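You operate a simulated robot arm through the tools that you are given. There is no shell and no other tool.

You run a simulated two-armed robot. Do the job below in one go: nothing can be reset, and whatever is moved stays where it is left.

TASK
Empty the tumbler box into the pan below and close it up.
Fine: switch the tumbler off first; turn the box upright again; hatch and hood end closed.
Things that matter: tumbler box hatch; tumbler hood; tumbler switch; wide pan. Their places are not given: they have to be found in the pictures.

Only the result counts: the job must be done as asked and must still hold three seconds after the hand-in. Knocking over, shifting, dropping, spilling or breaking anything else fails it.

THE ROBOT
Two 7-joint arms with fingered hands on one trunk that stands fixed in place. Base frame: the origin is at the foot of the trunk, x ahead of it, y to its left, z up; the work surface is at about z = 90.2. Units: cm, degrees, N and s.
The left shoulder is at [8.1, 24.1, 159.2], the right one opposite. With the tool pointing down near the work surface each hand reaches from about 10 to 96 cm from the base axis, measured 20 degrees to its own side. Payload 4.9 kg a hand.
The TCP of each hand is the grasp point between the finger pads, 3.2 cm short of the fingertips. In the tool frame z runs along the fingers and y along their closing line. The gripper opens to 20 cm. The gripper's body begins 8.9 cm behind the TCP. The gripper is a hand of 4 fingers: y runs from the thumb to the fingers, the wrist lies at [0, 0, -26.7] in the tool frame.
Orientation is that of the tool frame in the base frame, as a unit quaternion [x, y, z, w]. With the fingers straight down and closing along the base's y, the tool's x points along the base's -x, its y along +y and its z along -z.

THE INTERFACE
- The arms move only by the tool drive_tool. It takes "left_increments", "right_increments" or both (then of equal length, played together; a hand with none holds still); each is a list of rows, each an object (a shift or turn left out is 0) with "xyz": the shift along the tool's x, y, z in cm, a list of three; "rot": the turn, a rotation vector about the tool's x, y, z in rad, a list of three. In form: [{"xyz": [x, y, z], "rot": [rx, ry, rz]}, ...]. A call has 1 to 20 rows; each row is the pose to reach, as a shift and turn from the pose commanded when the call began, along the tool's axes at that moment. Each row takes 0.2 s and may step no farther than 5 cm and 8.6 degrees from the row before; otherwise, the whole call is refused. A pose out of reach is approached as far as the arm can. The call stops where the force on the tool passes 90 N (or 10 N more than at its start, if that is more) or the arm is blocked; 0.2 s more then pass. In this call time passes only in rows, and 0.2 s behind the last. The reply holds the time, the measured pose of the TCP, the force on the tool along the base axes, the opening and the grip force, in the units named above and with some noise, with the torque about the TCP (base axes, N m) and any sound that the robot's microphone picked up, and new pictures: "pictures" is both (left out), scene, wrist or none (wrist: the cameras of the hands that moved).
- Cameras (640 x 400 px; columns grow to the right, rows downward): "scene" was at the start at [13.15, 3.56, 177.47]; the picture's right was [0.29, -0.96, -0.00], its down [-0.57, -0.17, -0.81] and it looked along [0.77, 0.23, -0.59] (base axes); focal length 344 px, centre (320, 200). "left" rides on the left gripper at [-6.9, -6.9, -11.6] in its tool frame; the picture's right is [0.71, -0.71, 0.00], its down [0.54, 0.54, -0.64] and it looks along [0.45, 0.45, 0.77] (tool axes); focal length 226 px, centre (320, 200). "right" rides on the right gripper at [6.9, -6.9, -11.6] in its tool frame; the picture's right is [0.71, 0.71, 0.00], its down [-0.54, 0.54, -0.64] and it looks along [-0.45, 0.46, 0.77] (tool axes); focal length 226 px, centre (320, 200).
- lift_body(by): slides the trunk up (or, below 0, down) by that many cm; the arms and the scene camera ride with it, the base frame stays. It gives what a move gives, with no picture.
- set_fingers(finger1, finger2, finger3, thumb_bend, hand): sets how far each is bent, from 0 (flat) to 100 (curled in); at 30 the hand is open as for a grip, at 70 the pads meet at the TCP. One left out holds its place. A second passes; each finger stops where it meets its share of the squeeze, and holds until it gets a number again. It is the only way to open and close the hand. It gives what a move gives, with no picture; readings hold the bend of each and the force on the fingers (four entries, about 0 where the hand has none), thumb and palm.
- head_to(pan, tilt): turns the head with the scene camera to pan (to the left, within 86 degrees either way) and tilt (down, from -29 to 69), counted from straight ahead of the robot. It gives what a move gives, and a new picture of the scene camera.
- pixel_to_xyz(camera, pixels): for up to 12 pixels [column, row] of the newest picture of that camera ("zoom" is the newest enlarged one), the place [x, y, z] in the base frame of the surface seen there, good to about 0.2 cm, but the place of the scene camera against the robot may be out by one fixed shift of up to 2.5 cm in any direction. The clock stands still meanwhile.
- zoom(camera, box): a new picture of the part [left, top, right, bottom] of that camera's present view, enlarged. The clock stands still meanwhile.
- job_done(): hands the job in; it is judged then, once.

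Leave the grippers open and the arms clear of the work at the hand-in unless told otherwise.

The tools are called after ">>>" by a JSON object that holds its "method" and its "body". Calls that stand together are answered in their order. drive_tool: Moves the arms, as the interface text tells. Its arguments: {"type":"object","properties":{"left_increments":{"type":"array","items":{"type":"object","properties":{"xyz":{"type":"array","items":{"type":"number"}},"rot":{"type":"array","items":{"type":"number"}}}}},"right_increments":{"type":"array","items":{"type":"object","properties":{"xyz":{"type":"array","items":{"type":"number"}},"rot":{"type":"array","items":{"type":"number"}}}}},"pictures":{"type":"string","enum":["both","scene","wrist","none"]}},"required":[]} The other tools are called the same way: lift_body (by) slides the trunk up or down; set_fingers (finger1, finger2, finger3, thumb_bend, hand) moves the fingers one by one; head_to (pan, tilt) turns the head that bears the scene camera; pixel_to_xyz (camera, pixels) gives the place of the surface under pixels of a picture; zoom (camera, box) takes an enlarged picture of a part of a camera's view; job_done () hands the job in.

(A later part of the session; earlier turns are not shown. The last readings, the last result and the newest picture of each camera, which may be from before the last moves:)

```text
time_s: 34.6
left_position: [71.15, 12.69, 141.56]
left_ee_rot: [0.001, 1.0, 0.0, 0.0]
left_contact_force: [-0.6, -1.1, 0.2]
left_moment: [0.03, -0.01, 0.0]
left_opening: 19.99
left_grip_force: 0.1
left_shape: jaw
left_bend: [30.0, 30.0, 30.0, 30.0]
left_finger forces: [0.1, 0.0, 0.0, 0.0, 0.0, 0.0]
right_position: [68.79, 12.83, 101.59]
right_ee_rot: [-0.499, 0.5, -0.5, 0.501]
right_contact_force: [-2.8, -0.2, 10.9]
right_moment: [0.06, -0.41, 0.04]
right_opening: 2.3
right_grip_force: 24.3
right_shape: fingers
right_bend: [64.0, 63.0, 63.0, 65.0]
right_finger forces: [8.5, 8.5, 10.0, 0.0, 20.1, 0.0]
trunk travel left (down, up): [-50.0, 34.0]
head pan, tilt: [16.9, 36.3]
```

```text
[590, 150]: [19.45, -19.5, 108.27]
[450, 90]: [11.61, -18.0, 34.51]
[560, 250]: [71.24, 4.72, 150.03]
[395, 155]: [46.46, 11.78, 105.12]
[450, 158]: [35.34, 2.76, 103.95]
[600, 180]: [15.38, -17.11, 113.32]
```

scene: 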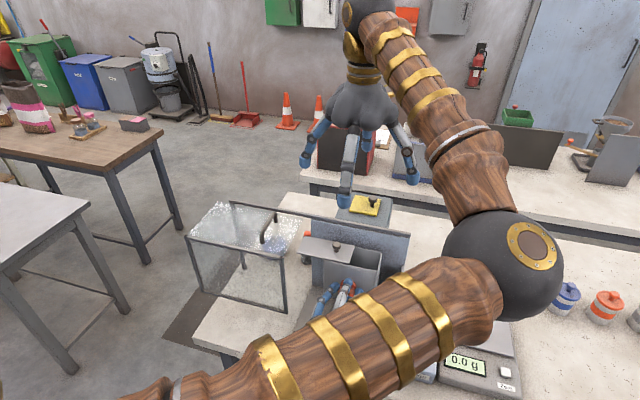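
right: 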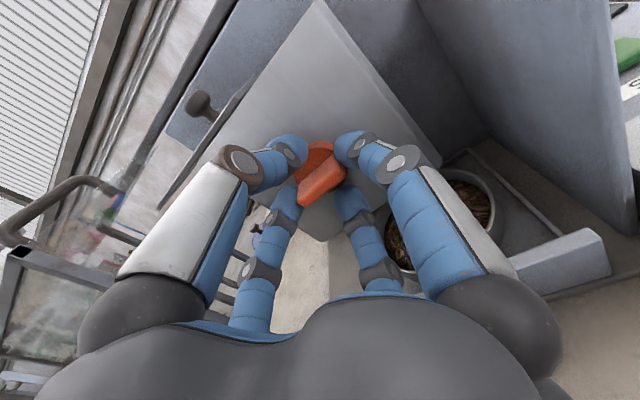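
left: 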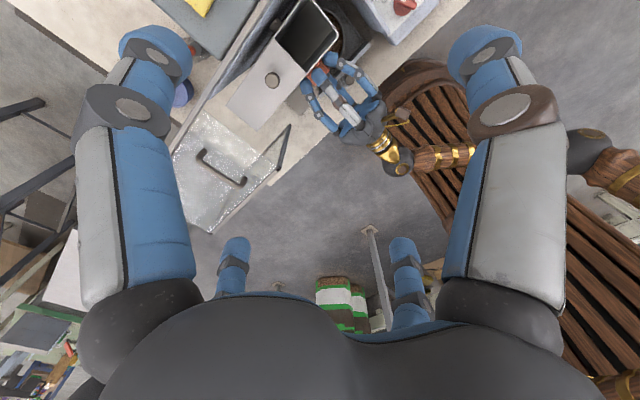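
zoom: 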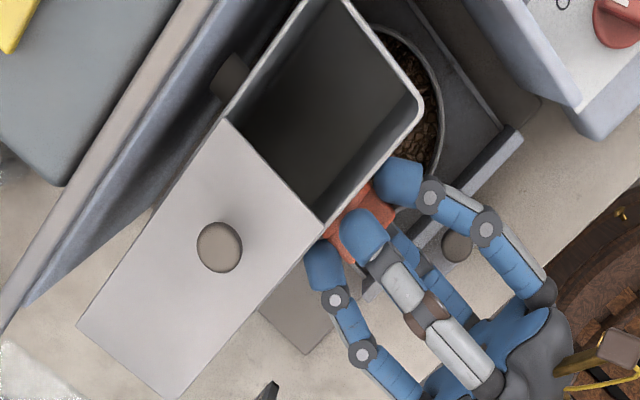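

Left elbow is high (z 150), 40 cm above the right arm: safe. I close the left fingers into a poker and bring it to (77,22,124), left of the hatch knob.

>>> {"method": "set_fingers", "body": {"hand": "left", "finger1": 69, "finger2": 69, "finger3": 69, "thumb_bend": 69}}

>>> {"method": "drive_tool", "body": {"left_increments": [{"xyz": [-2, 4.2, 0]}, {"xyz": [-4, 8, 2]}, {"xyz": [-5.85, 9.8, 6]}, {"xyz": [-5.85, 9.8, 10.5]}, {"xyz": [-5.85, 9.8, 15]}, {"xyz": [-5.85, 9.8, 18]}], "pictures": "both"}}

>>> {"method": "zoom", "body": {"camera": "left", "box": [180, 20, 460, 300]}}

```text
time_s: 35.6
left_position: [70.99, 12.77, 141.62]
left_ee_rot: [0.0, 1.0, 0.0, 0.0]
left_contact_force: [-0.7, -0.9, 0.4]
left_moment: [-0.03, -0.03, -0.03]
left_opening: 0.31
left_grip_force: 0.1
left_shape: fingers
left_bend: [68.0, 69.0, 68.0, 69.0]
left_finger forces: [0.0, 0.0, 0.0, 0.0, 0.0, 0.1]
right_position: [68.75, 12.86, 101.61]
right_ee_rot: [0.5, -0.5, 0.501, -0.5]
right_contact_force: [-2.0, -1.0, 12.5]
right_moment: [0.06, -0.39, 0.04]
right_opening: 2.31
right_grip_force: 22.8
right_shape: fingers
right_bend: [64.0, 63.0, 63.0, 65.0]
right_finger forces: [8.5, 8.4, 9.8, 0.1, 20.2, 0.1]
trunk travel left (down, up): [-50.0, 34.0]
head pan, tilt: [16.9, 36.3]
```

```text
time_s: 37.0
left_position: [76.99, 22.71, 123.49]
left_ee_rot: [0.0, 1.0, 0.0, 0.0]
left_contact_force: [0.5, -0.9, -0.6]
left_moment: [0.03, 0.01, 0.0]
left_opening: 0.34
left_grip_force: 0.1
left_shape: fingers
left_bend: [69.0, 69.0, 69.0, 69.0]
left_finger forces: [0.0, 0.0, 0.1, 0.0, 0.0, 0.1]
right_position: [68.76, 12.85, 101.59]
right_ee_rot: [0.5, -0.5, 0.5, -0.5]
right_contact_force: [-4.1, -2.2, 10.6]
right_moment: [0.06, -0.38, -0.05]
right_opening: 2.33
right_grip_force: 23.7
right_shape: fingers
right_bend: [64.0, 63.0, 63.0, 64.0]
right_finger forces: [9.5, 8.9, 9.0, 0.0, 20.1, 0.0]
trunk travel left (down, up): [-50.0, 34.0]
head pan, tilt: [16.9, 36.3]
```

scene: 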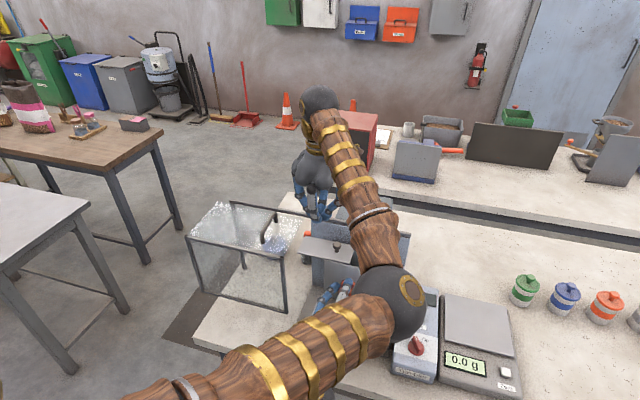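
left: 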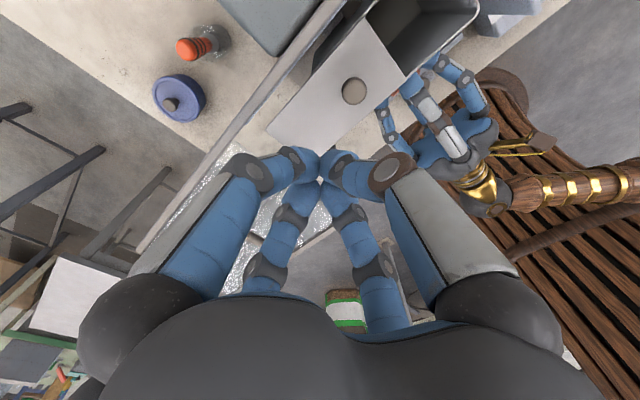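

```text
1.43 times, centred on (320, 160) of left
```

zoom: 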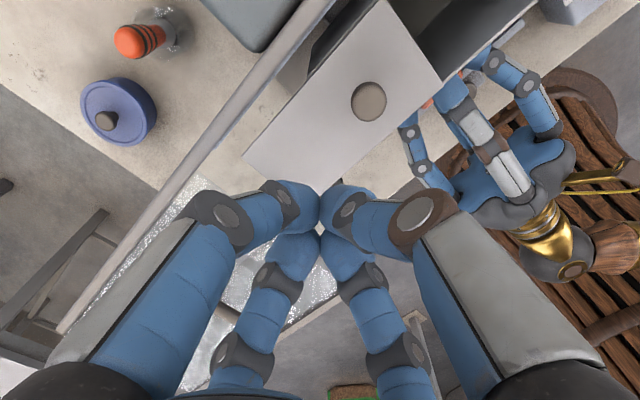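

I read the places of the hatch knob (353,90), the blue jar (178,98), the spray bottle (200,45), the rail and the hatch corners from the left camera.

>>> {"method": "pixel_to_xyz", "body": {"camera": "left", "pixels": [[354, 90], [372, 23], [405, 73], [270, 125], [325, 170], [178, 98], [200, 45], [300, 60], [230, 155], [255, 240], [372, 75], [352, 104]]}}

```text
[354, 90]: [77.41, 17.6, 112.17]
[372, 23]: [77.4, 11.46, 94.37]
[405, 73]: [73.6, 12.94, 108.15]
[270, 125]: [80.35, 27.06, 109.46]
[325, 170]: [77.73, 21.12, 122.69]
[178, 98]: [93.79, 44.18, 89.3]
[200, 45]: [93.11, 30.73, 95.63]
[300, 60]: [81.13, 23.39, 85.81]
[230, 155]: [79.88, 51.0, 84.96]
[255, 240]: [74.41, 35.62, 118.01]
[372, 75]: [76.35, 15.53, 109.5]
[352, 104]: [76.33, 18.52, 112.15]
```

The knob is at (77.2,17.5), top z 112.2. I lower the poker to TCP z 113.4 just left of it.

>>> {"method": "drive_tool", "body": {"left_increments": [{"xyz": [-0.2, -0.4, 4]}, {"xyz": [-0.2, -0.7, 7.5]}, {"xyz": [-0.2, -0.7, 9.3]}, {"xyz": [-0.2, -0.7, 10.1]}], "pictures": "both"}}

>>> {"method": "zoom", "body": {"camera": "left", "box": [220, 40, 460, 240]}}

>>> {"method": "zoom", "body": {"camera": "scene", "box": [270, 190, 430, 330]}}

```text
time_s: 38.0
left_position: [76.99, 22.0, 113.46]
left_ee_rot: [0.0, 1.0, 0.001, 0.0]
left_contact_force: [0.2, -0.3, 0.4]
left_moment: [0.0, -0.03, 0.0]
left_opening: 0.32
left_grip_force: 0.1
left_shape: fingers
left_bend: [69.0, 69.0, 69.0, 69.0]
left_finger forces: [0.0, 0.0, 0.0, 0.1, 0.0, 0.1]
right_position: [68.78, 12.98, 101.53]
right_ee_rot: [0.499, -0.5, 0.501, -0.5]
right_contact_force: [-5.1, -2.2, 9.8]
right_moment: [0.05, -0.39, -0.07]
right_opening: 2.3
right_grip_force: 24.0
right_shape: fingers
right_bend: [64.0, 63.0, 63.0, 65.0]
right_finger forces: [9.5, 8.9, 8.9, 0.1, 19.8, 0.0]
trunk travel left (down, up): [-50.0, 34.0]
head pan, tilt: [16.9, 36.3]
```

scene: 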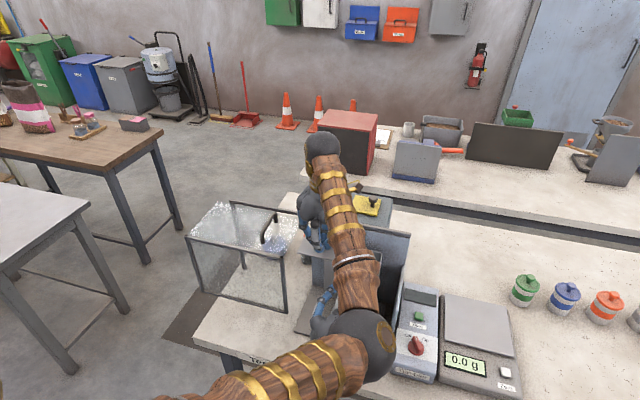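
left: 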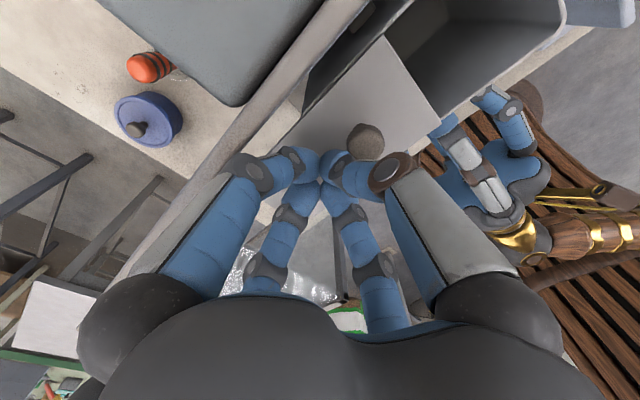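

```text
2.00 times, centred on (340, 140) of left
```

zoom: 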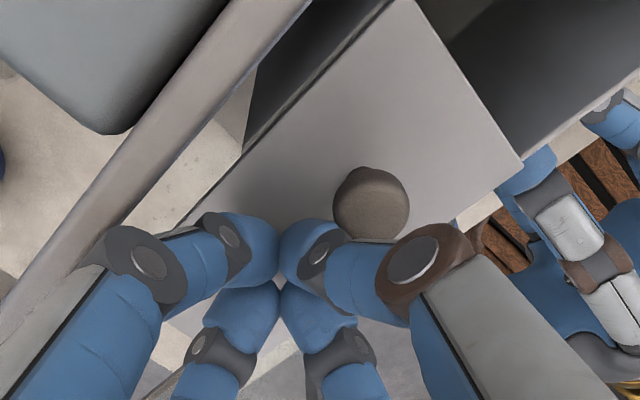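

```text
2.86 times, centred on (350, 260) of scene
```

zoom: 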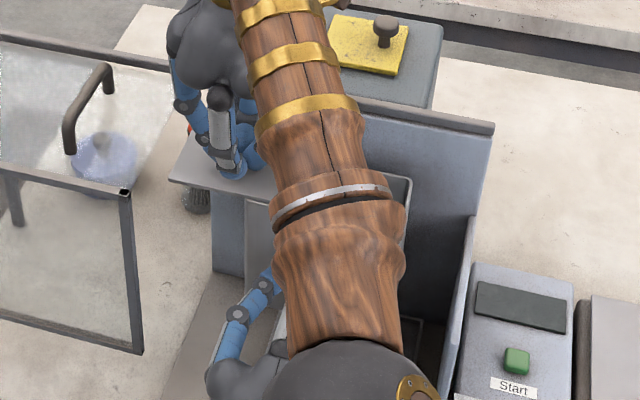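

The poker is left of the knob. I push -y by 5 cm in small steps and check.

>>> {"method": "drive_tool", "body": {"left_increments": [{"xyz": [0, -0.8, 0]}, {"xyz": [0, -1.6, 0]}, {"xyz": [0, -2.4, 0]}, {"xyz": [0, -3.2, 0]}, {"xyz": [0, -4, 0]}, {"xyz": [0, -5, 0]}], "pictures": "wrist"}}

>>> {"method": "zoom", "body": {"camera": "left", "box": [220, 40, 460, 240]}}

```text
time_s: 39.4
left_position: [77.18, 16.7, 113.57]
left_ee_rot: [0.0, 1.0, 0.0, 0.0]
left_contact_force: [0.1, 0.1, 1.0]
left_moment: [-0.01, -0.01, -0.01]
left_opening: 0.28
left_grip_force: 1.3
left_shape: fingers
left_bend: [69.0, 69.0, 69.0, 69.0]
left_finger forces: [0.0, 0.0, 0.1, 0.0, 1.7, 0.1]
right_position: [68.77, 12.81, 101.6]
right_ee_rot: [0.5, -0.499, 0.5, -0.5]
right_contact_force: [-4.3, -1.9, 10.0]
right_moment: [0.09, -0.38, -0.03]
right_opening: 2.3
right_grip_force: 23.6
right_shape: fingers
right_bend: [64.0, 63.0, 63.0, 65.0]
right_finger forces: [9.2, 8.9, 9.0, 0.1, 19.7, 0.0]
trunk travel left (down, up): [-50.0, 34.0]
head pan, tilt: [16.9, 36.3]
```

left: 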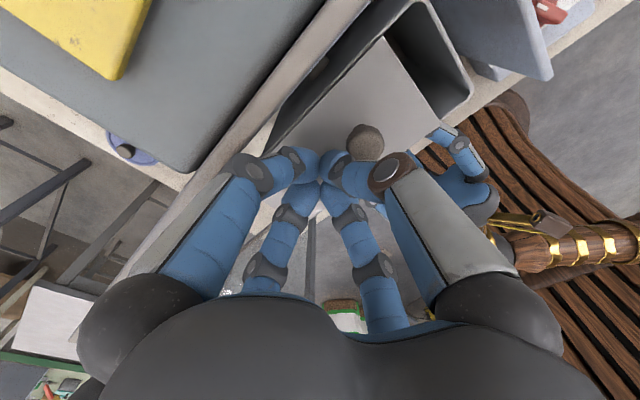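

```text
2.00 times, centred on (340, 140) of left
```

zoom: 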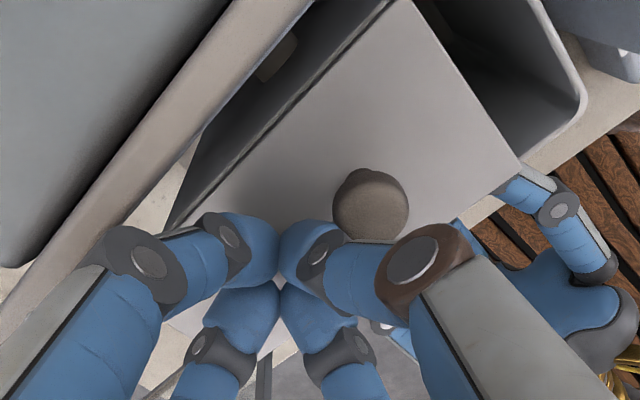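

The hatch slides easily (1.7 N on the thumb); the opening still shows about 2.7 cm. I push on in small steps.

>>> {"method": "drive_tool", "body": {"left_increments": [{"xyz": [0, -0.7, 0]}, {"xyz": [0, -1.4, 0]}, {"xyz": [0, -2.0, 0]}, {"xyz": [0, -2.4, 0]}, {"xyz": [0, -2.8, 0]}, {"xyz": [0, -3.1, 0]}], "pictures": "wrist"}}

>>> {"method": "zoom", "body": {"camera": "left", "box": [220, 40, 460, 240]}}

```text
time_s: 40.8
left_position: [77.01, 13.82, 113.46]
left_ee_rot: [-0.001, 1.0, 0.001, -0.001]
left_contact_force: [-0.7, 3.6, 0.8]
left_moment: [0.05, 0.01, 0.02]
left_opening: 0.24
left_grip_force: 2.4
left_shape: fingers
left_bend: [69.0, 69.0, 69.0, 69.0]
left_finger forces: [0.0, 0.1, 0.0, 0.0, 4.7, 0.1]
right_position: [68.71, 12.83, 101.59]
right_ee_rot: [0.498, -0.5, 0.501, -0.501]
right_contact_force: [-4.4, -3.8, 10.4]
right_moment: [0.13, -0.36, -0.08]
right_opening: 2.31
right_grip_force: 23.8
right_shape: fingers
right_bend: [64.0, 63.0, 63.0, 65.0]
right_finger forces: [9.0, 9.3, 9.4, 0.1, 19.7, 0.1]
trunk travel left (down, up): [-50.0, 34.0]
head pan, tilt: [16.9, 36.3]
```

left: 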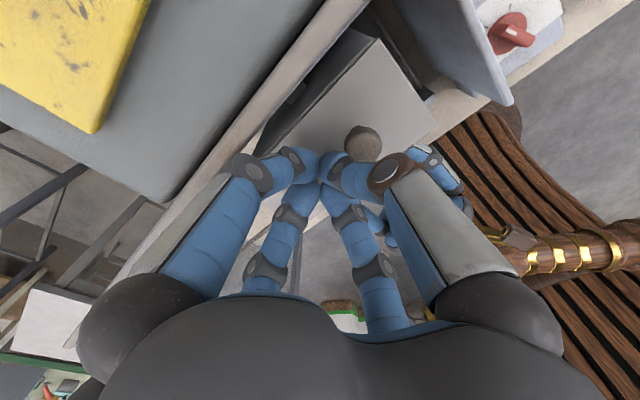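

```text
2.00 times, centred on (340, 140) of left
```

zoom: 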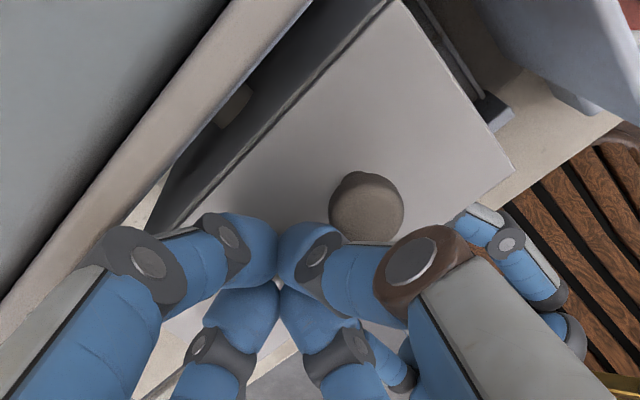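

The opening is now covered; force rose to 4.7 N. A last 0.4 cm push to confirm the stop.

>>> {"method": "drive_tool", "body": {"left_increments": [{"xyz": [0, -0.2, 0]}, {"xyz": [0, -0.4, 0]}], "pictures": "none"}}

```text
time_s: 41.4
left_position: [77.07, 13.47, 113.44]
left_ee_rot: [0.0, 1.0, -0.001, 0.0]
left_contact_force: [-1.3, 4.3, 1.9]
left_moment: [0.04, 0.02, -0.03]
left_opening: 0.24
left_grip_force: 3.7
left_shape: fingers
left_bend: [69.0, 69.0, 69.0, 69.0]
left_finger forces: [0.0, 0.0, 0.1, 0.0, 6.0, 0.0]
right_position: [68.67, 12.87, 101.58]
right_ee_rot: [0.498, -0.5, 0.501, -0.5]
right_contact_force: [-4.2, -5.2, 9.9]
right_moment: [0.25, -0.36, -0.14]
right_opening: 2.39
right_grip_force: 23.8
right_shape: fingers
right_bend: [64.0, 63.0, 63.0, 65.0]
right_finger forces: [8.1, 9.4, 10.3, 0.0, 19.6, 0.0]
trunk travel left (down, up): [-50.0, 34.0]
head pan, tilt: [16.9, 36.3]
```

The right hand's moment about x grows too, so the hatch is against its stop. I back the left hand off (+y) and up.

>>> {"method": "drive_tool", "body": {"left_increments": [{"xyz": [0, 1, 0]}, {"xyz": [0, 2.5, 0]}, {"xyz": [0, 4, -2]}, {"xyz": [0, 5, -6]}, {"xyz": [0, 5, -11]}, {"xyz": [0, 5, -16]}], "pictures": "both"}}

>>> {"method": "zoom", "body": {"camera": "left", "box": [260, 0, 420, 160]}}

```text
time_s: 42.8
left_position: [77.07, 18.4, 129.66]
left_ee_rot: [0.0, 1.0, 0.0, 0.0]
left_contact_force: [0.3, 0.0, -0.1]
left_moment: [0.03, -0.01, 0.0]
left_opening: 0.33
left_grip_force: 0.0
left_shape: fingers
left_bend: [69.0, 69.0, 69.0, 69.0]
left_finger forces: [0.0, 0.0, 0.0, 0.1, 0.1, 0.0]
right_position: [68.75, 12.78, 101.52]
right_ee_rot: [0.499, -0.499, 0.501, -0.5]
right_contact_force: [-4.3, -2.0, 9.6]
right_moment: [0.06, -0.38, -0.07]
right_opening: 2.32
right_grip_force: 23.7
right_shape: fingers
right_bend: [64.0, 63.0, 63.0, 65.0]
right_finger forces: [9.2, 9.1, 9.1, 0.1, 19.4, 0.1]
trunk travel left (down, up): [-50.0, 34.0]
head pan, tilt: [16.9, 36.3]
```

scene: 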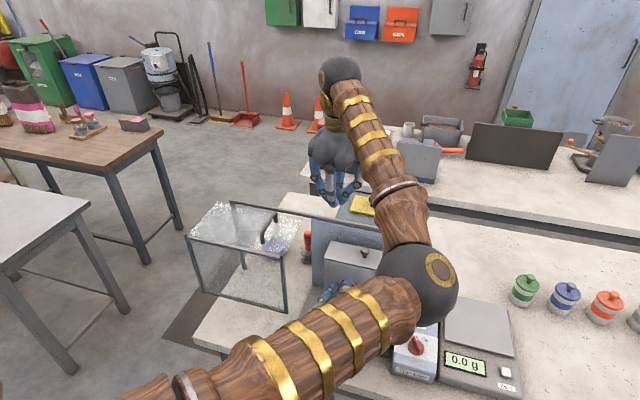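
left: 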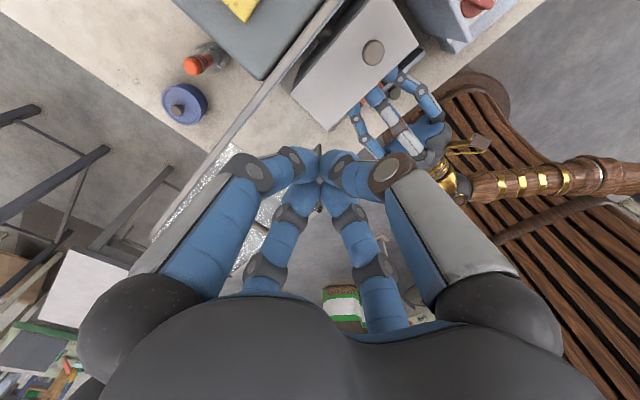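

```text
2.50 times, centred on (340, 80) of left
```

zoom: 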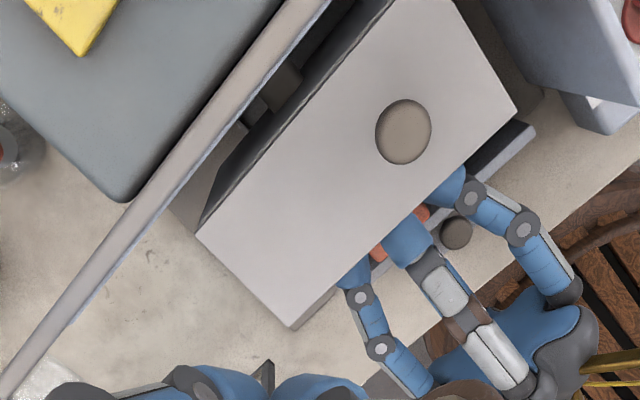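

The hatch covers the box fully. I check its corner positions and the box's side edges.

>>> {"method": "pixel_to_xyz", "body": {"camera": "zoom", "pixels": [[512, 108], [292, 322], [202, 233], [404, 132], [285, 325], [300, 322], [518, 116], [456, 5]]}}

```text
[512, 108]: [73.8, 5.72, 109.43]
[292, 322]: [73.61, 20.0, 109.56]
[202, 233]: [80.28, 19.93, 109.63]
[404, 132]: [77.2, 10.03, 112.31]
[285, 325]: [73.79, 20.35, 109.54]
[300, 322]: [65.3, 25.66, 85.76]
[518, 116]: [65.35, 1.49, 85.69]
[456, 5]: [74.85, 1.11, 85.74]
```

The hatch spans y 5.7–20.3 over the box (6–20): closed. Now the right hand lets go and backs straight out.

>>> {"method": "set_fingers", "body": {"hand": "right", "finger1": 52, "finger2": 52, "finger3": 52, "thumb_bend": 52}}

>>> {"method": "drive_tool", "body": {"right_increments": [{"xyz": [0, 0, -1.5]}, {"xyz": [0, 0, -4]}, {"xyz": [0, 0, -7.5]}, {"xyz": [0, 0, -11]}, {"xyz": [0, -2, -14]}], "pictures": "both"}}

>>> {"method": "zoom", "body": {"camera": "right", "box": [200, 20, 480, 300]}}

```text
time_s: 43.8
left_position: [77.34, 18.45, 129.5]
left_ee_rot: [0.0, 1.0, 0.0, -0.001]
left_contact_force: [0.0, 0.1, 0.4]
left_moment: [0.0, 0.01, -0.03]
left_opening: 0.33
left_grip_force: 0.1
left_shape: fingers
left_bend: [69.0, 69.0, 69.0, 69.0]
left_finger forces: [0.0, 0.0, 0.1, 0.0, 0.0, 0.0]
right_position: [68.83, 12.85, 101.39]
right_ee_rot: [-0.5, 0.5, -0.5, 0.5]
right_contact_force: [1.2, 0.3, -0.9]
right_moment: [0.01, -0.02, 0.0]
right_opening: 6.13
right_grip_force: 0.0
right_shape: fingers
right_bend: [52.0, 52.0, 52.0, 52.0]
right_finger forces: [0.0, 0.1, 0.1, 0.0, 0.0, 0.0]
trunk travel left (down, up): [-50.0, 34.0]
head pan, tilt: [16.9, 36.3]
```

```text
time_s: 45.0
left_position: [77.13, 18.61, 129.58]
left_ee_rot: [0.0, 1.0, 0.0, -0.001]
left_contact_force: [-0.2, 0.4, 0.6]
left_moment: [0.02, -0.05, 0.0]
left_opening: 0.29
left_grip_force: 0.0
left_shape: fingers
left_bend: [69.0, 69.0, 69.0, 69.0]
left_finger forces: [0.1, 0.1, 0.0, 0.0, 0.1, 0.1]
right_position: [54.82, 12.85, 103.45]
right_ee_rot: [0.499, -0.499, 0.501, -0.5]
right_contact_force: [-0.2, 0.1, 0.2]
right_moment: [0.01, -0.04, -0.01]
right_opening: 6.14
right_grip_force: 0.0
right_shape: fingers
right_bend: [52.0, 52.0, 52.0, 52.0]
right_finger forces: [0.0, 0.0, 0.0, 0.1, 0.0, 0.0]
trunk travel left (down, up): [-50.0, 34.0]
head pan, tilt: [16.9, 36.3]
```

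scene: 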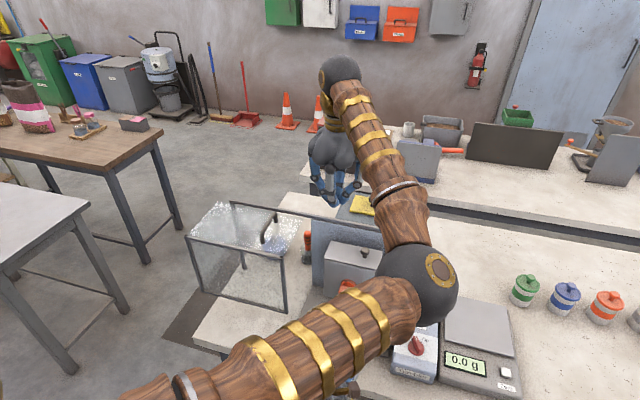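
right: 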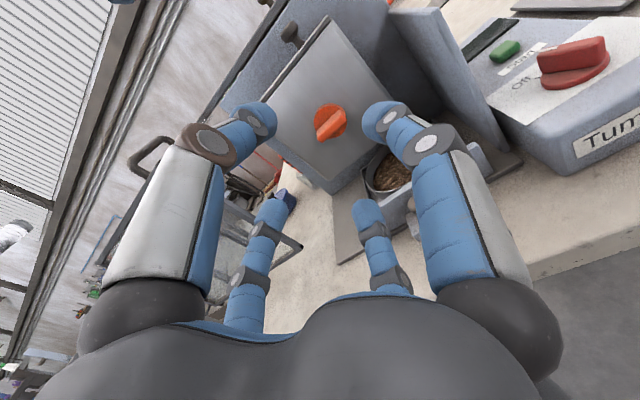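

```text
1.43 times, centred on (340, 160) of right
```

zoom: 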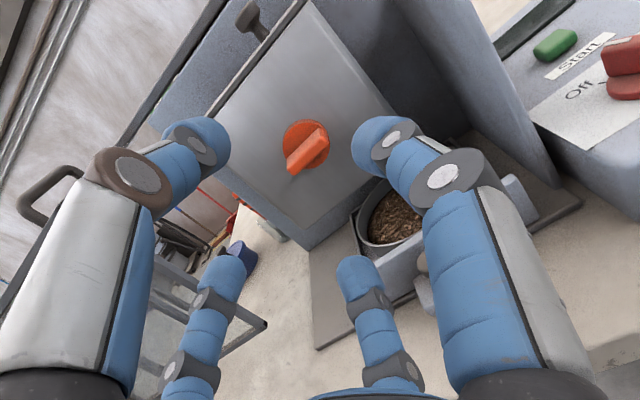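

The box stands upright and closed, pan full, tray clean. Next the hood: its U handle runs along x (71–79) at y 35.5, top z 117.7. I bring the left poker to its left side (75,41) and down, while the right hand withdraws to the right.

>>> {"method": "drive_tool", "body": {"left_increments": [{"xyz": [0.5, 4.5, 0]}, {"xyz": [1, 9, 0]}, {"xyz": [1.5, 13.5, 0]}, {"xyz": [2.1, 18, 0]}, {"xyz": [2.1, 22.5, 0]}, {"xyz": [2.1, 22.5, 4]}, {"xyz": [2.1, 22.5, 7.5]}], "right_increments": [{"xyz": [3, -2, 0]}, {"xyz": [6, -4, 0]}, {"xyz": [10, -6, 0]}, {"xyz": [14, -8, 0]}, {"xyz": [18, -10, 0]}, {"xyz": [22, -10, 0]}, {"xyz": [25, -10, 0]}], "pictures": "both"}}

>>> {"method": "zoom", "body": {"camera": "scene", "box": [180, 160, 420, 380]}}

```text
time_s: 46.6
left_position: [75.18, 40.93, 121.95]
left_ee_rot: [0.001, 1.0, 0.0, 0.0]
left_contact_force: [0.1, -0.4, 0.0]
left_moment: [0.04, -0.04, 0.04]
left_opening: 0.3
left_grip_force: 0.0
left_shape: fingers
left_bend: [69.0, 69.0, 69.0, 69.0]
left_finger forces: [0.0, 0.0, 0.0, 0.1, 0.1, 0.1]
right_position: [54.75, -12.25, 113.45]
right_ee_rot: [0.5, -0.499, 0.501, -0.5]
right_contact_force: [-0.6, -0.1, 0.1]
right_moment: [-0.02, -0.01, 0.02]
right_opening: 6.16
right_grip_force: 0.1
right_shape: fingers
right_bend: [52.0, 52.0, 52.0, 52.0]
right_finger forces: [0.0, 0.0, 0.0, 0.1, 0.0, 0.0]
trunk travel left (down, up): [-50.0, 34.0]
head pan, tilt: [16.9, 36.3]
```

scene: 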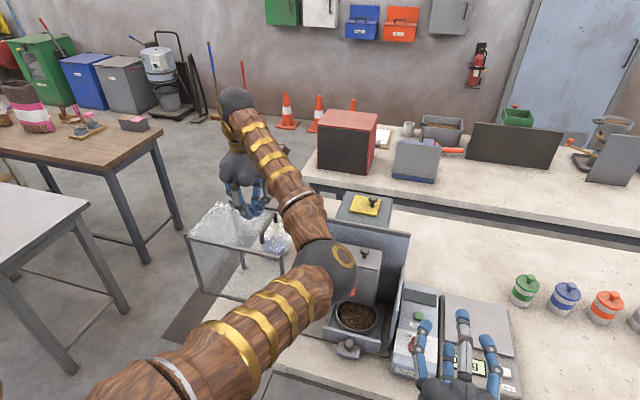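
right: 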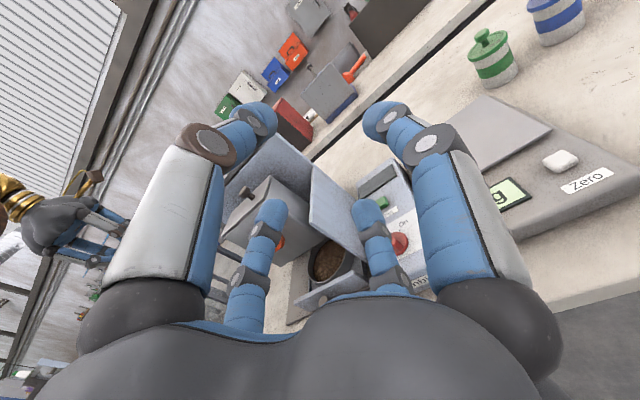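
left: 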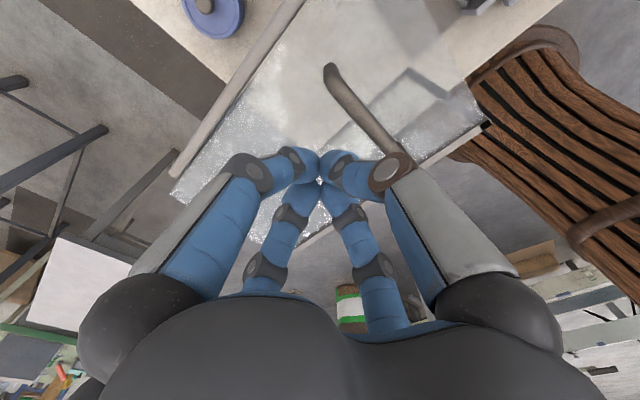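

```text
1.82 times, centred on (300, 270) of scene
```

zoom: 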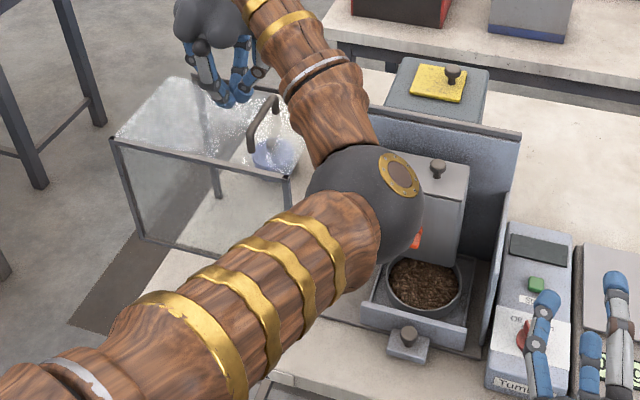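

The poker is to the left of the handle (left picture (330,75)–(400,155)). I read the handle points.

>>> {"method": "pixel_to_xyz", "body": {"camera": "left", "pixels": [[330, 70], [345, 95], [370, 125], [395, 150], [290, 120], [240, 120], [485, 125], [430, 155], [300, 180], [175, 195], [350, 155]]}}

```text
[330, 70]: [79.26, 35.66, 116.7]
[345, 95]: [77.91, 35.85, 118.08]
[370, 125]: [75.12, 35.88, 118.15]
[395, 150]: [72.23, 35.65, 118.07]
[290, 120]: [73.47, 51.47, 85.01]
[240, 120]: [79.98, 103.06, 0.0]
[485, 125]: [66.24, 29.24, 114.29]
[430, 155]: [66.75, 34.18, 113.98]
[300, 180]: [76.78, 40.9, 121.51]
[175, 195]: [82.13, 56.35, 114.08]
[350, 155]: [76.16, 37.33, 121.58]
```

Handle bar: y 35.7, top z 118.1; glass top at z 114. I lower to TCP z 118.6 and push toward -y, first 6 cm.

>>> {"method": "drive_tool", "body": {"left_increments": [{"xyz": [0, 0, 2]}, {"xyz": [0, 0, 3.3]}, {"xyz": [0, -1.2, 3.3]}, {"xyz": [0, -2.4, 3.3]}, {"xyz": [0, -3.6, 3.3]}, {"xyz": [0, -4.8, 3.3]}, {"xyz": [0, -6, 3.3]}], "pictures": "both"}}

>>> {"method": "zoom", "body": {"camera": "scene", "box": [180, 160, 420, 380]}}

```text
time_s: 48.2
left_position: [75.21, 34.91, 118.8]
left_ee_rot: [0.001, 1.0, 0.0, 0.0]
left_contact_force: [0.5, -0.3, 1.2]
left_moment: [0.0, -0.02, 0.0]
left_opening: 0.32
left_grip_force: 0.4
left_shape: fingers
left_bend: [69.0, 69.0, 69.0, 69.0]
left_finger forces: [0.0, 0.0, 0.1, 0.1, 1.1, 0.0]
right_position: [54.73, -12.07, 113.39]
right_ee_rot: [-0.501, 0.501, -0.5, 0.499]
right_contact_force: [-0.3, 0.9, 0.3]
right_moment: [-0.03, 0.03, -0.01]
right_opening: 6.2
right_grip_force: 0.1
right_shape: fingers
right_bend: [52.0, 52.0, 52.0, 52.0]
right_finger forces: [0.0, 0.0, 0.0, 0.0, 0.0, 0.1]
trunk travel left (down, up): [-50.0, 34.0]
head pan, tilt: [16.9, 36.3]
```

scene: 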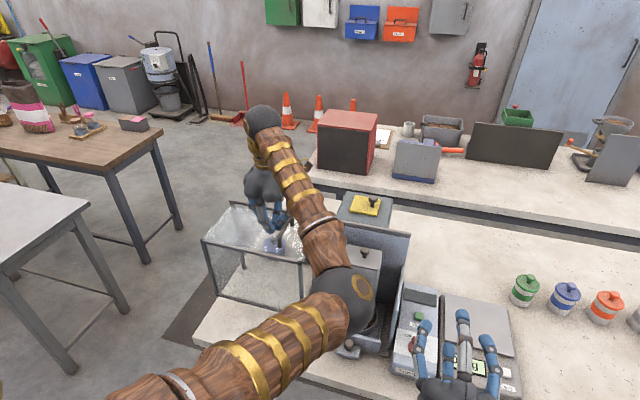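
left: 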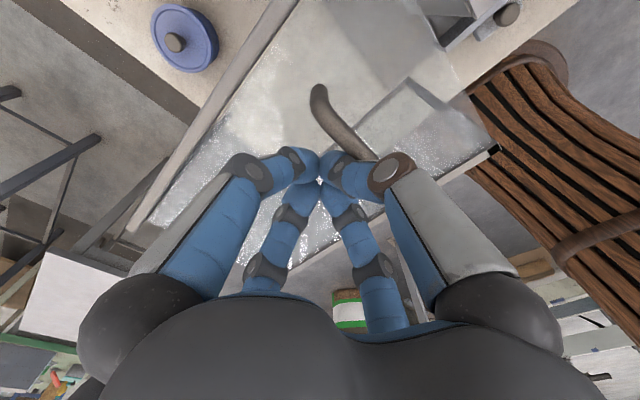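

```text
1.82 times, centred on (300, 270) of scene
```

zoom: 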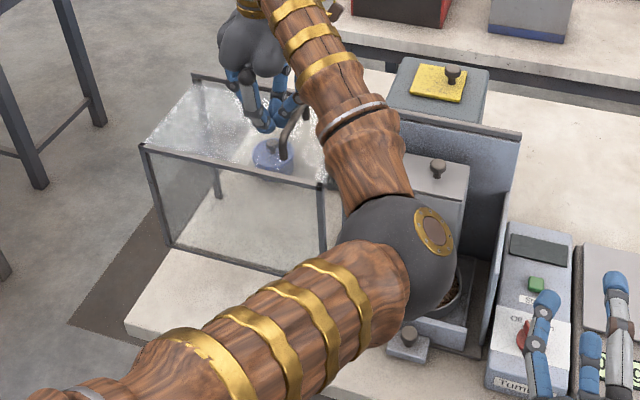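

The hood slides lightly (1 N). Before going on, I check the left elbow's height against the parked right hand.

>>> {"method": "pixel_to_xyz", "body": {"camera": "scene", "pixels": [[345, 300], [300, 330], [370, 300], [330, 250], [445, 390], [470, 350], [305, 262]]}}

```text
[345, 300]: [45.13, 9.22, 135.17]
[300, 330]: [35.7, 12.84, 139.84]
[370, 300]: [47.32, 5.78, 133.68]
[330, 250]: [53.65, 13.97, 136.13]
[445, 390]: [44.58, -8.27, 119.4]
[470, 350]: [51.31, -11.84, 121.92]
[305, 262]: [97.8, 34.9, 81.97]
```

The left elbow bottom is at about z 121 and will swing toward the right hand; I move the right hand 30 cm farther right first.

>>> {"method": "drive_tool", "body": {"right_increments": [{"xyz": [4.5, 0, 0]}, {"xyz": [9, 0, 0]}, {"xyz": [13.5, 0, 0]}, {"xyz": [18, 0, 0]}, {"xyz": [22.5, 0, 0]}, {"xyz": [27, 0, 0]}, {"xyz": [31, 0, -2]}], "pictures": "scene"}}

```text
time_s: 49.8
left_position: [74.9, 34.87, 118.8]
left_ee_rot: [0.001, 1.0, 0.0, 0.0]
left_contact_force: [0.2, 0.4, 0.6]
left_moment: [-0.01, 0.0, -0.02]
left_opening: 0.3
left_grip_force: 0.1
left_shape: fingers
left_bend: [69.0, 69.0, 69.0, 69.0]
left_finger forces: [0.1, 0.0, 0.1, 0.0, 0.0, 0.0]
right_position: [52.59, -43.0, 113.53]
right_ee_rot: [0.5, -0.5, 0.5, -0.5]
right_contact_force: [-1.0, -0.2, 1.1]
right_moment: [-0.03, -0.02, 0.0]
right_opening: 6.15
right_grip_force: 0.1
right_shape: fingers
right_bend: [52.0, 52.0, 52.0, 52.0]
right_finger forces: [0.0, 0.0, 0.0, 0.0, 0.1, 0.0]
trunk travel left (down, up): [-50.0, 34.0]
head pan, tilt: [16.9, 36.3]
```

scene: 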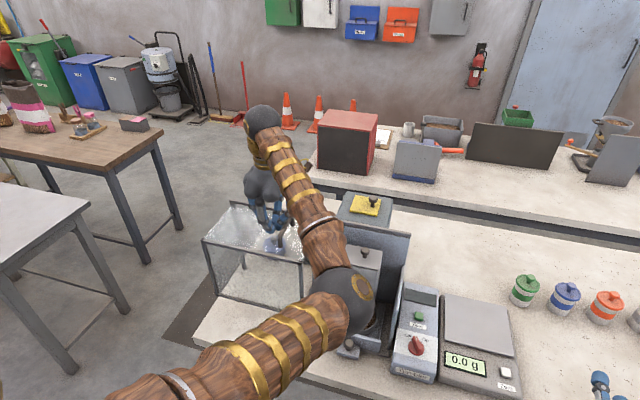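

Right hand is clear. I push the hood on by another 14 cm in 2 cm steps.

>>> {"method": "drive_tool", "body": {"left_increments": [{"xyz": [0, -1.5, 0]}, {"xyz": [0, -3.3, 0]}, {"xyz": [0, -5.1, 0]}, {"xyz": [0, -6.9, 0]}, {"xyz": [0, -8.7, 0]}, {"xyz": [0, -10.5, 0]}, {"xyz": [0, -12.3, 0]}, {"xyz": [0, -14, 0]}], "pictures": "both"}}

>>> {"method": "zoom", "body": {"camera": "scene", "box": [200, 170, 440, 380]}}

```text
time_s: 51.6
left_position: [75.19, 20.75, 118.79]
left_ee_rot: [0.0, 1.0, 0.0, 0.0]
left_contact_force: [0.6, 2.0, 1.4]
left_moment: [-0.01, 0.04, 0.03]
left_opening: 0.26
left_grip_force: 0.4
left_shape: fingers
left_bend: [69.0, 69.0, 69.0, 69.0]
left_finger forces: [0.0, 0.0, 0.0, 0.0, 1.5, 0.1]
right_position: [52.78, -43.04, 113.36]
right_ee_rot: [-0.5, 0.499, -0.5, 0.501]
right_contact_force: [0.3, 0.5, -0.8]
right_moment: [-0.02, 0.01, 0.03]
right_opening: 6.2
right_grip_force: 0.0
right_shape: fingers
right_bend: [52.0, 52.0, 52.0, 52.0]
right_finger forces: [0.0, 0.0, 0.0, 0.0, 0.0, 0.0]
trunk travel left (down, up): [-50.0, 34.0]
head pan, tilt: [16.9, 36.3]
```

scene: 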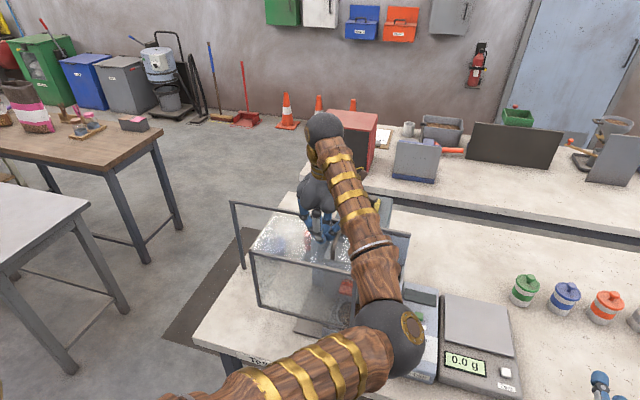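
left: 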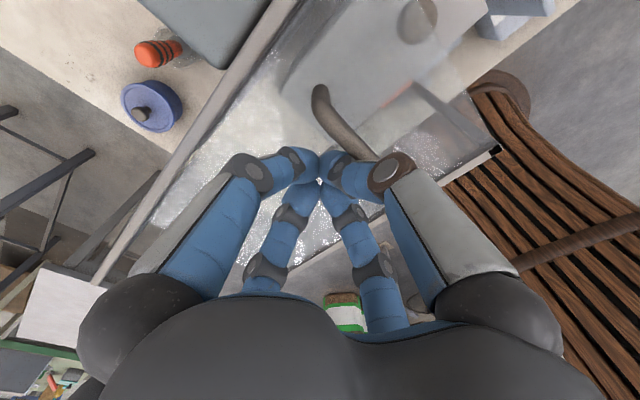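

```text
1.90 times, centred on (320, 275) of scene
```

zoom: 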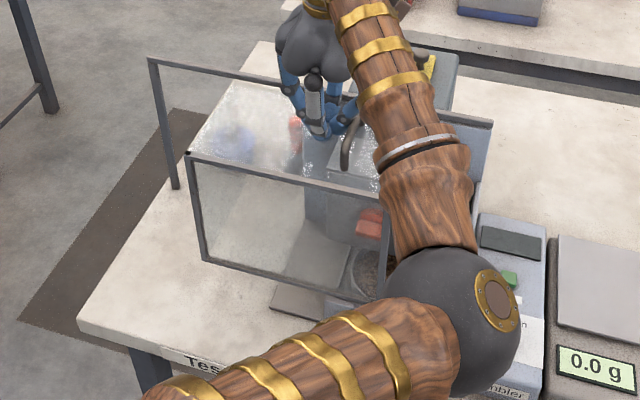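

The hood passes over box and hatch. I read where its right edge (left picture (495,150)) and handle are now.

>>> {"method": "pixel_to_xyz", "body": {"camera": "left", "pixels": [[493, 151], [340, 125], [322, 95], [415, 20], [470, 165]]}}

```text
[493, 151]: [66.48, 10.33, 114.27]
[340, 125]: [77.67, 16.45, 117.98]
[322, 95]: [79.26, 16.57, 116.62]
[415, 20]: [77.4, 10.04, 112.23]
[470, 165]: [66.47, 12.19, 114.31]
```

The right edge is at y 10.2; about 10.5 cm remain to the right wall. Push 9 cm, then slower.

>>> {"method": "drive_tool", "body": {"left_increments": [{"xyz": [0, -1.8, 0]}, {"xyz": [0, -3.6, 0]}, {"xyz": [0, -5.4, 0]}, {"xyz": [0, -7.2, 0]}, {"xyz": [0, -8.4, 0]}, {"xyz": [0, -9.2, 0]}], "pictures": "both"}}

>>> {"method": "pixel_to_xyz", "body": {"camera": "left", "pixels": [[493, 151], [340, 125], [470, 165], [480, 100], [450, 80]]}}

```text
time_s: 53.0
left_position: [75.26, 11.71, 118.7]
left_ee_rot: [0.0, 1.0, 0.0, 0.0]
left_contact_force: [-0.3, 1.1, 0.6]
left_moment: [-0.03, 0.0, 0.01]
left_opening: 0.28
left_grip_force: 0.7
left_shape: fingers
left_bend: [69.0, 69.0, 69.0, 69.0]
left_finger forces: [0.0, 0.0, 0.0, 0.0, 1.2, 0.0]
right_position: [52.77, -42.84, 113.37]
right_ee_rot: [0.5, -0.5, 0.501, -0.499]
right_contact_force: [-0.9, 0.6, 0.5]
right_moment: [-0.02, 0.03, -0.01]
right_opening: 6.17
right_grip_force: 0.1
right_shape: fingers
right_bend: [52.0, 52.0, 52.0, 52.0]
right_finger forces: [0.0, 0.0, 0.0, 0.0, 0.0, 0.1]
trunk travel left (down, up): [-50.0, 34.0]
head pan, tilt: [16.9, 36.3]
```

scene: 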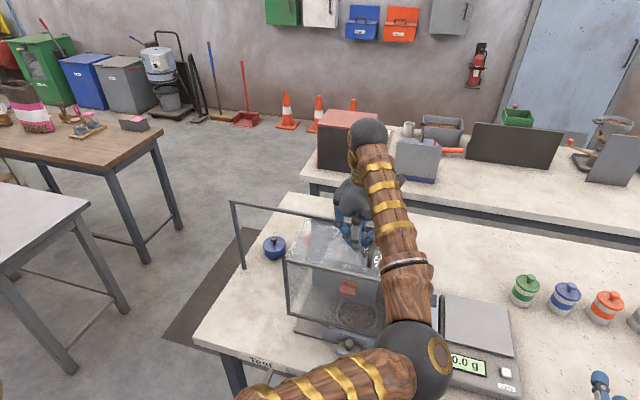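
left: 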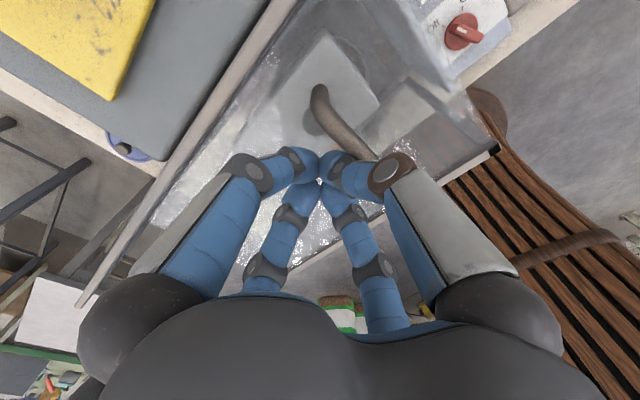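

```text
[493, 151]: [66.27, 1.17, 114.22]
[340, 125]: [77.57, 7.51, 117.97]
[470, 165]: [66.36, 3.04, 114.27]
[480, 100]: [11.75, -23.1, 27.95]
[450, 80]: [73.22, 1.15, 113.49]
```

About 1.3 cm remain. I push slowly until the force rises.

>>> {"method": "drive_tool", "body": {"left_increments": [{"xyz": [0, -0.4, 0]}, {"xyz": [0, -0.8, 0]}, {"xyz": [0, -1.2, 0]}, {"xyz": [0, -1.6, 0]}, {"xyz": [0, -2.0, 0]}], "pictures": "wrist"}}

>>> {"method": "pixel_to_xyz", "body": {"camera": "left", "pixels": [[493, 151], [340, 125], [470, 165], [322, 95]]}}

```text
time_s: 54.2
left_position: [75.07, 9.78, 118.66]
left_ee_rot: [0.001, 1.0, 0.0, 0.0]
left_contact_force: [0.5, 1.6, 1.6]
left_moment: [0.01, -0.01, -0.01]
left_opening: 0.25
left_grip_force: 1.0
left_shape: fingers
left_bend: [69.0, 69.0, 69.0, 69.0]
left_finger forces: [0.0, 0.0, 0.1, 0.1, 2.3, 0.0]
right_position: [52.66, -42.91, 113.45]
right_ee_rot: [0.5, -0.499, 0.5, -0.5]
right_contact_force: [-0.6, 0.4, -0.1]
right_moment: [0.03, -0.03, 0.01]
right_opening: 6.13
right_grip_force: 0.0
right_shape: fingers
right_bend: [52.0, 52.0, 52.0, 52.0]
right_finger forces: [0.0, 0.0, 0.0, 0.0, 0.0, 0.1]
trunk travel left (down, up): [-50.0, 34.0]
head pan, tilt: [16.9, 36.3]
```

left: 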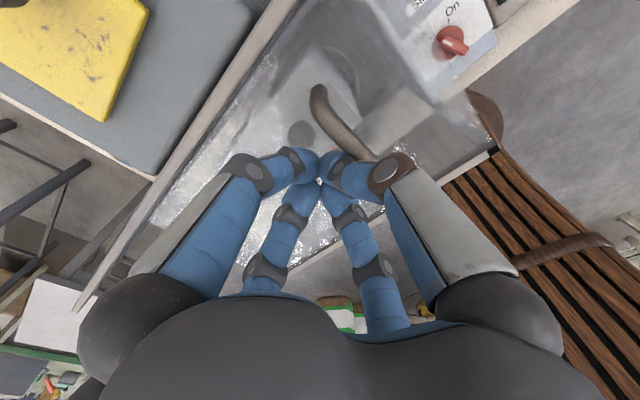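

```text
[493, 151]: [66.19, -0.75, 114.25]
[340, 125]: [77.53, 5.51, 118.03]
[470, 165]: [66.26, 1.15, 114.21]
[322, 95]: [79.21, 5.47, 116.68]
```

Force is still only 2 N, so no stop yet. I push on slowly.

>>> {"method": "drive_tool", "body": {"left_increments": [{"xyz": [0, -0.3, 0]}, {"xyz": [0, -0.6, 0]}, {"xyz": [0, -0.9, 0]}, {"xyz": [0, -1.2, 0]}], "pictures": "wrist"}}

>>> {"method": "pixel_to_xyz", "body": {"camera": "left", "pixels": [[493, 151], [340, 125], [470, 165], [322, 95]]}}

```text
time_s: 55.2
left_position: [75.02, 8.9, 118.71]
left_ee_rot: [-0.002, 1.0, -0.002, 0.0]
left_contact_force: [0.0, 15.4, 8.2]
left_moment: [-0.11, -0.02, 0.02]
left_opening: 0.12
left_grip_force: 10.7
left_shape: fingers
left_bend: [68.0, 68.0, 68.0, 72.0]
left_finger forces: [0.1, 0.1, 0.0, 0.1, 21.5, 0.1]
right_position: [52.81, -42.75, 113.64]
right_ee_rot: [0.5, -0.499, 0.501, -0.501]
right_contact_force: [0.4, 0.5, 0.6]
right_moment: [0.01, 0.0, -0.02]
right_opening: 6.18
right_grip_force: 0.1
right_shape: fingers
right_bend: [52.0, 52.0, 52.0, 52.0]
right_finger forces: [0.0, 0.1, 0.1, 0.1, 0.1, 0.0]
trunk travel left (down, up): [-50.0, 34.0]
head pan, tilt: [16.9, 36.3]
```

left: 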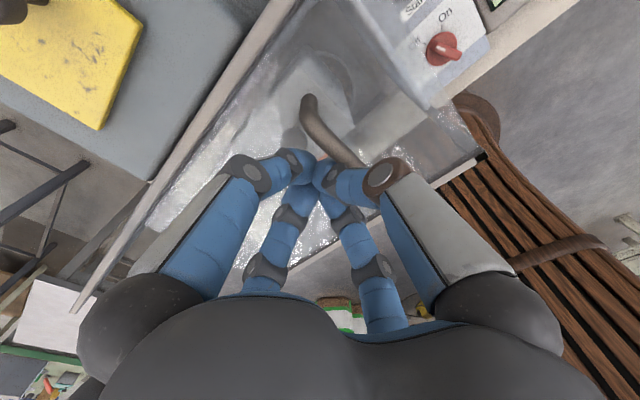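

```text
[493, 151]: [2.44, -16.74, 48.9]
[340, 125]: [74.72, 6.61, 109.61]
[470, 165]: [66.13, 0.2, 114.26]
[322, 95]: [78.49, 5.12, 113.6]
```

The force jumped to 21 N: the hood is at its stop, closed. I back the left hand off to +y and up.

>>> {"method": "drive_tool", "body": {"left_increments": [{"xyz": [0, 1, 0]}, {"xyz": [0, 2.5, 0]}, {"xyz": [0, 3.5, -3]}, {"xyz": [0, 4, -7]}, {"xyz": [0, 4, -11.5]}, {"xyz": [0, 4, -16]}], "pictures": "both"}}

>>> {"method": "zoom", "body": {"camera": "left", "box": [220, 0, 500, 200]}}

```text
time_s: 56.6
left_position: [75.04, 12.57, 134.84]
left_ee_rot: [0.0, 1.0, 0.0, 0.0]
left_contact_force: [0.1, 0.7, 0.0]
left_moment: [0.01, -0.03, -0.02]
left_opening: 0.31
left_grip_force: 0.0
left_shape: fingers
left_bend: [68.0, 69.0, 68.0, 69.0]
left_finger forces: [0.0, 0.0, 0.0, 0.0, 0.1, 0.0]
right_position: [52.71, -42.9, 113.46]
right_ee_rot: [-0.5, 0.5, -0.5, 0.501]
right_contact_force: [0.3, 0.5, 0.3]
right_moment: [-0.01, -0.01, -0.02]
right_opening: 6.15
right_grip_force: 0.1
right_shape: fingers
right_bend: [52.0, 52.0, 52.0, 52.0]
right_finger forces: [0.1, 0.0, 0.0, 0.1, 0.0, 0.0]
trunk travel left (down, up): [-50.0, 34.0]
head pan, tilt: [16.9, 36.3]
```

scene: 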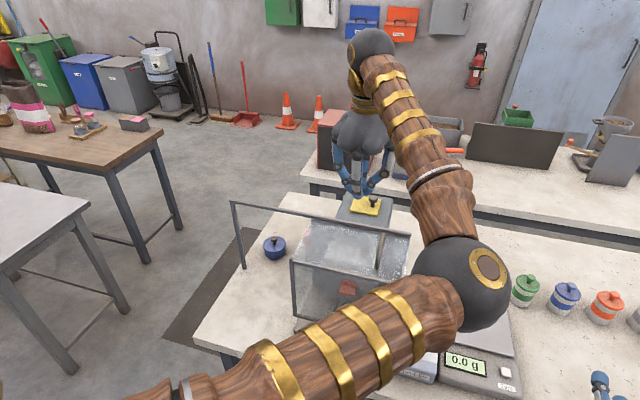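
left: 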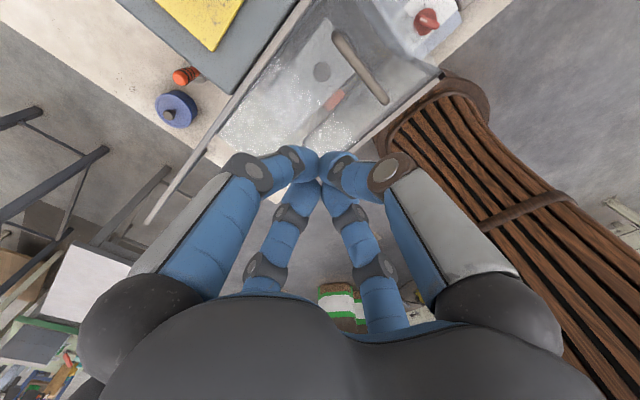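

```text
2.00 times, centred on (360, 100) of left
```

zoom: 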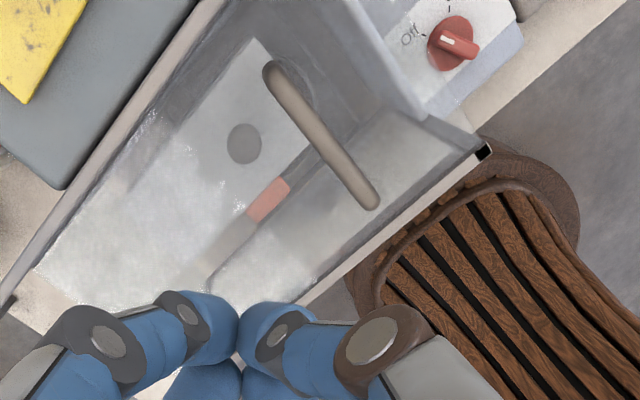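

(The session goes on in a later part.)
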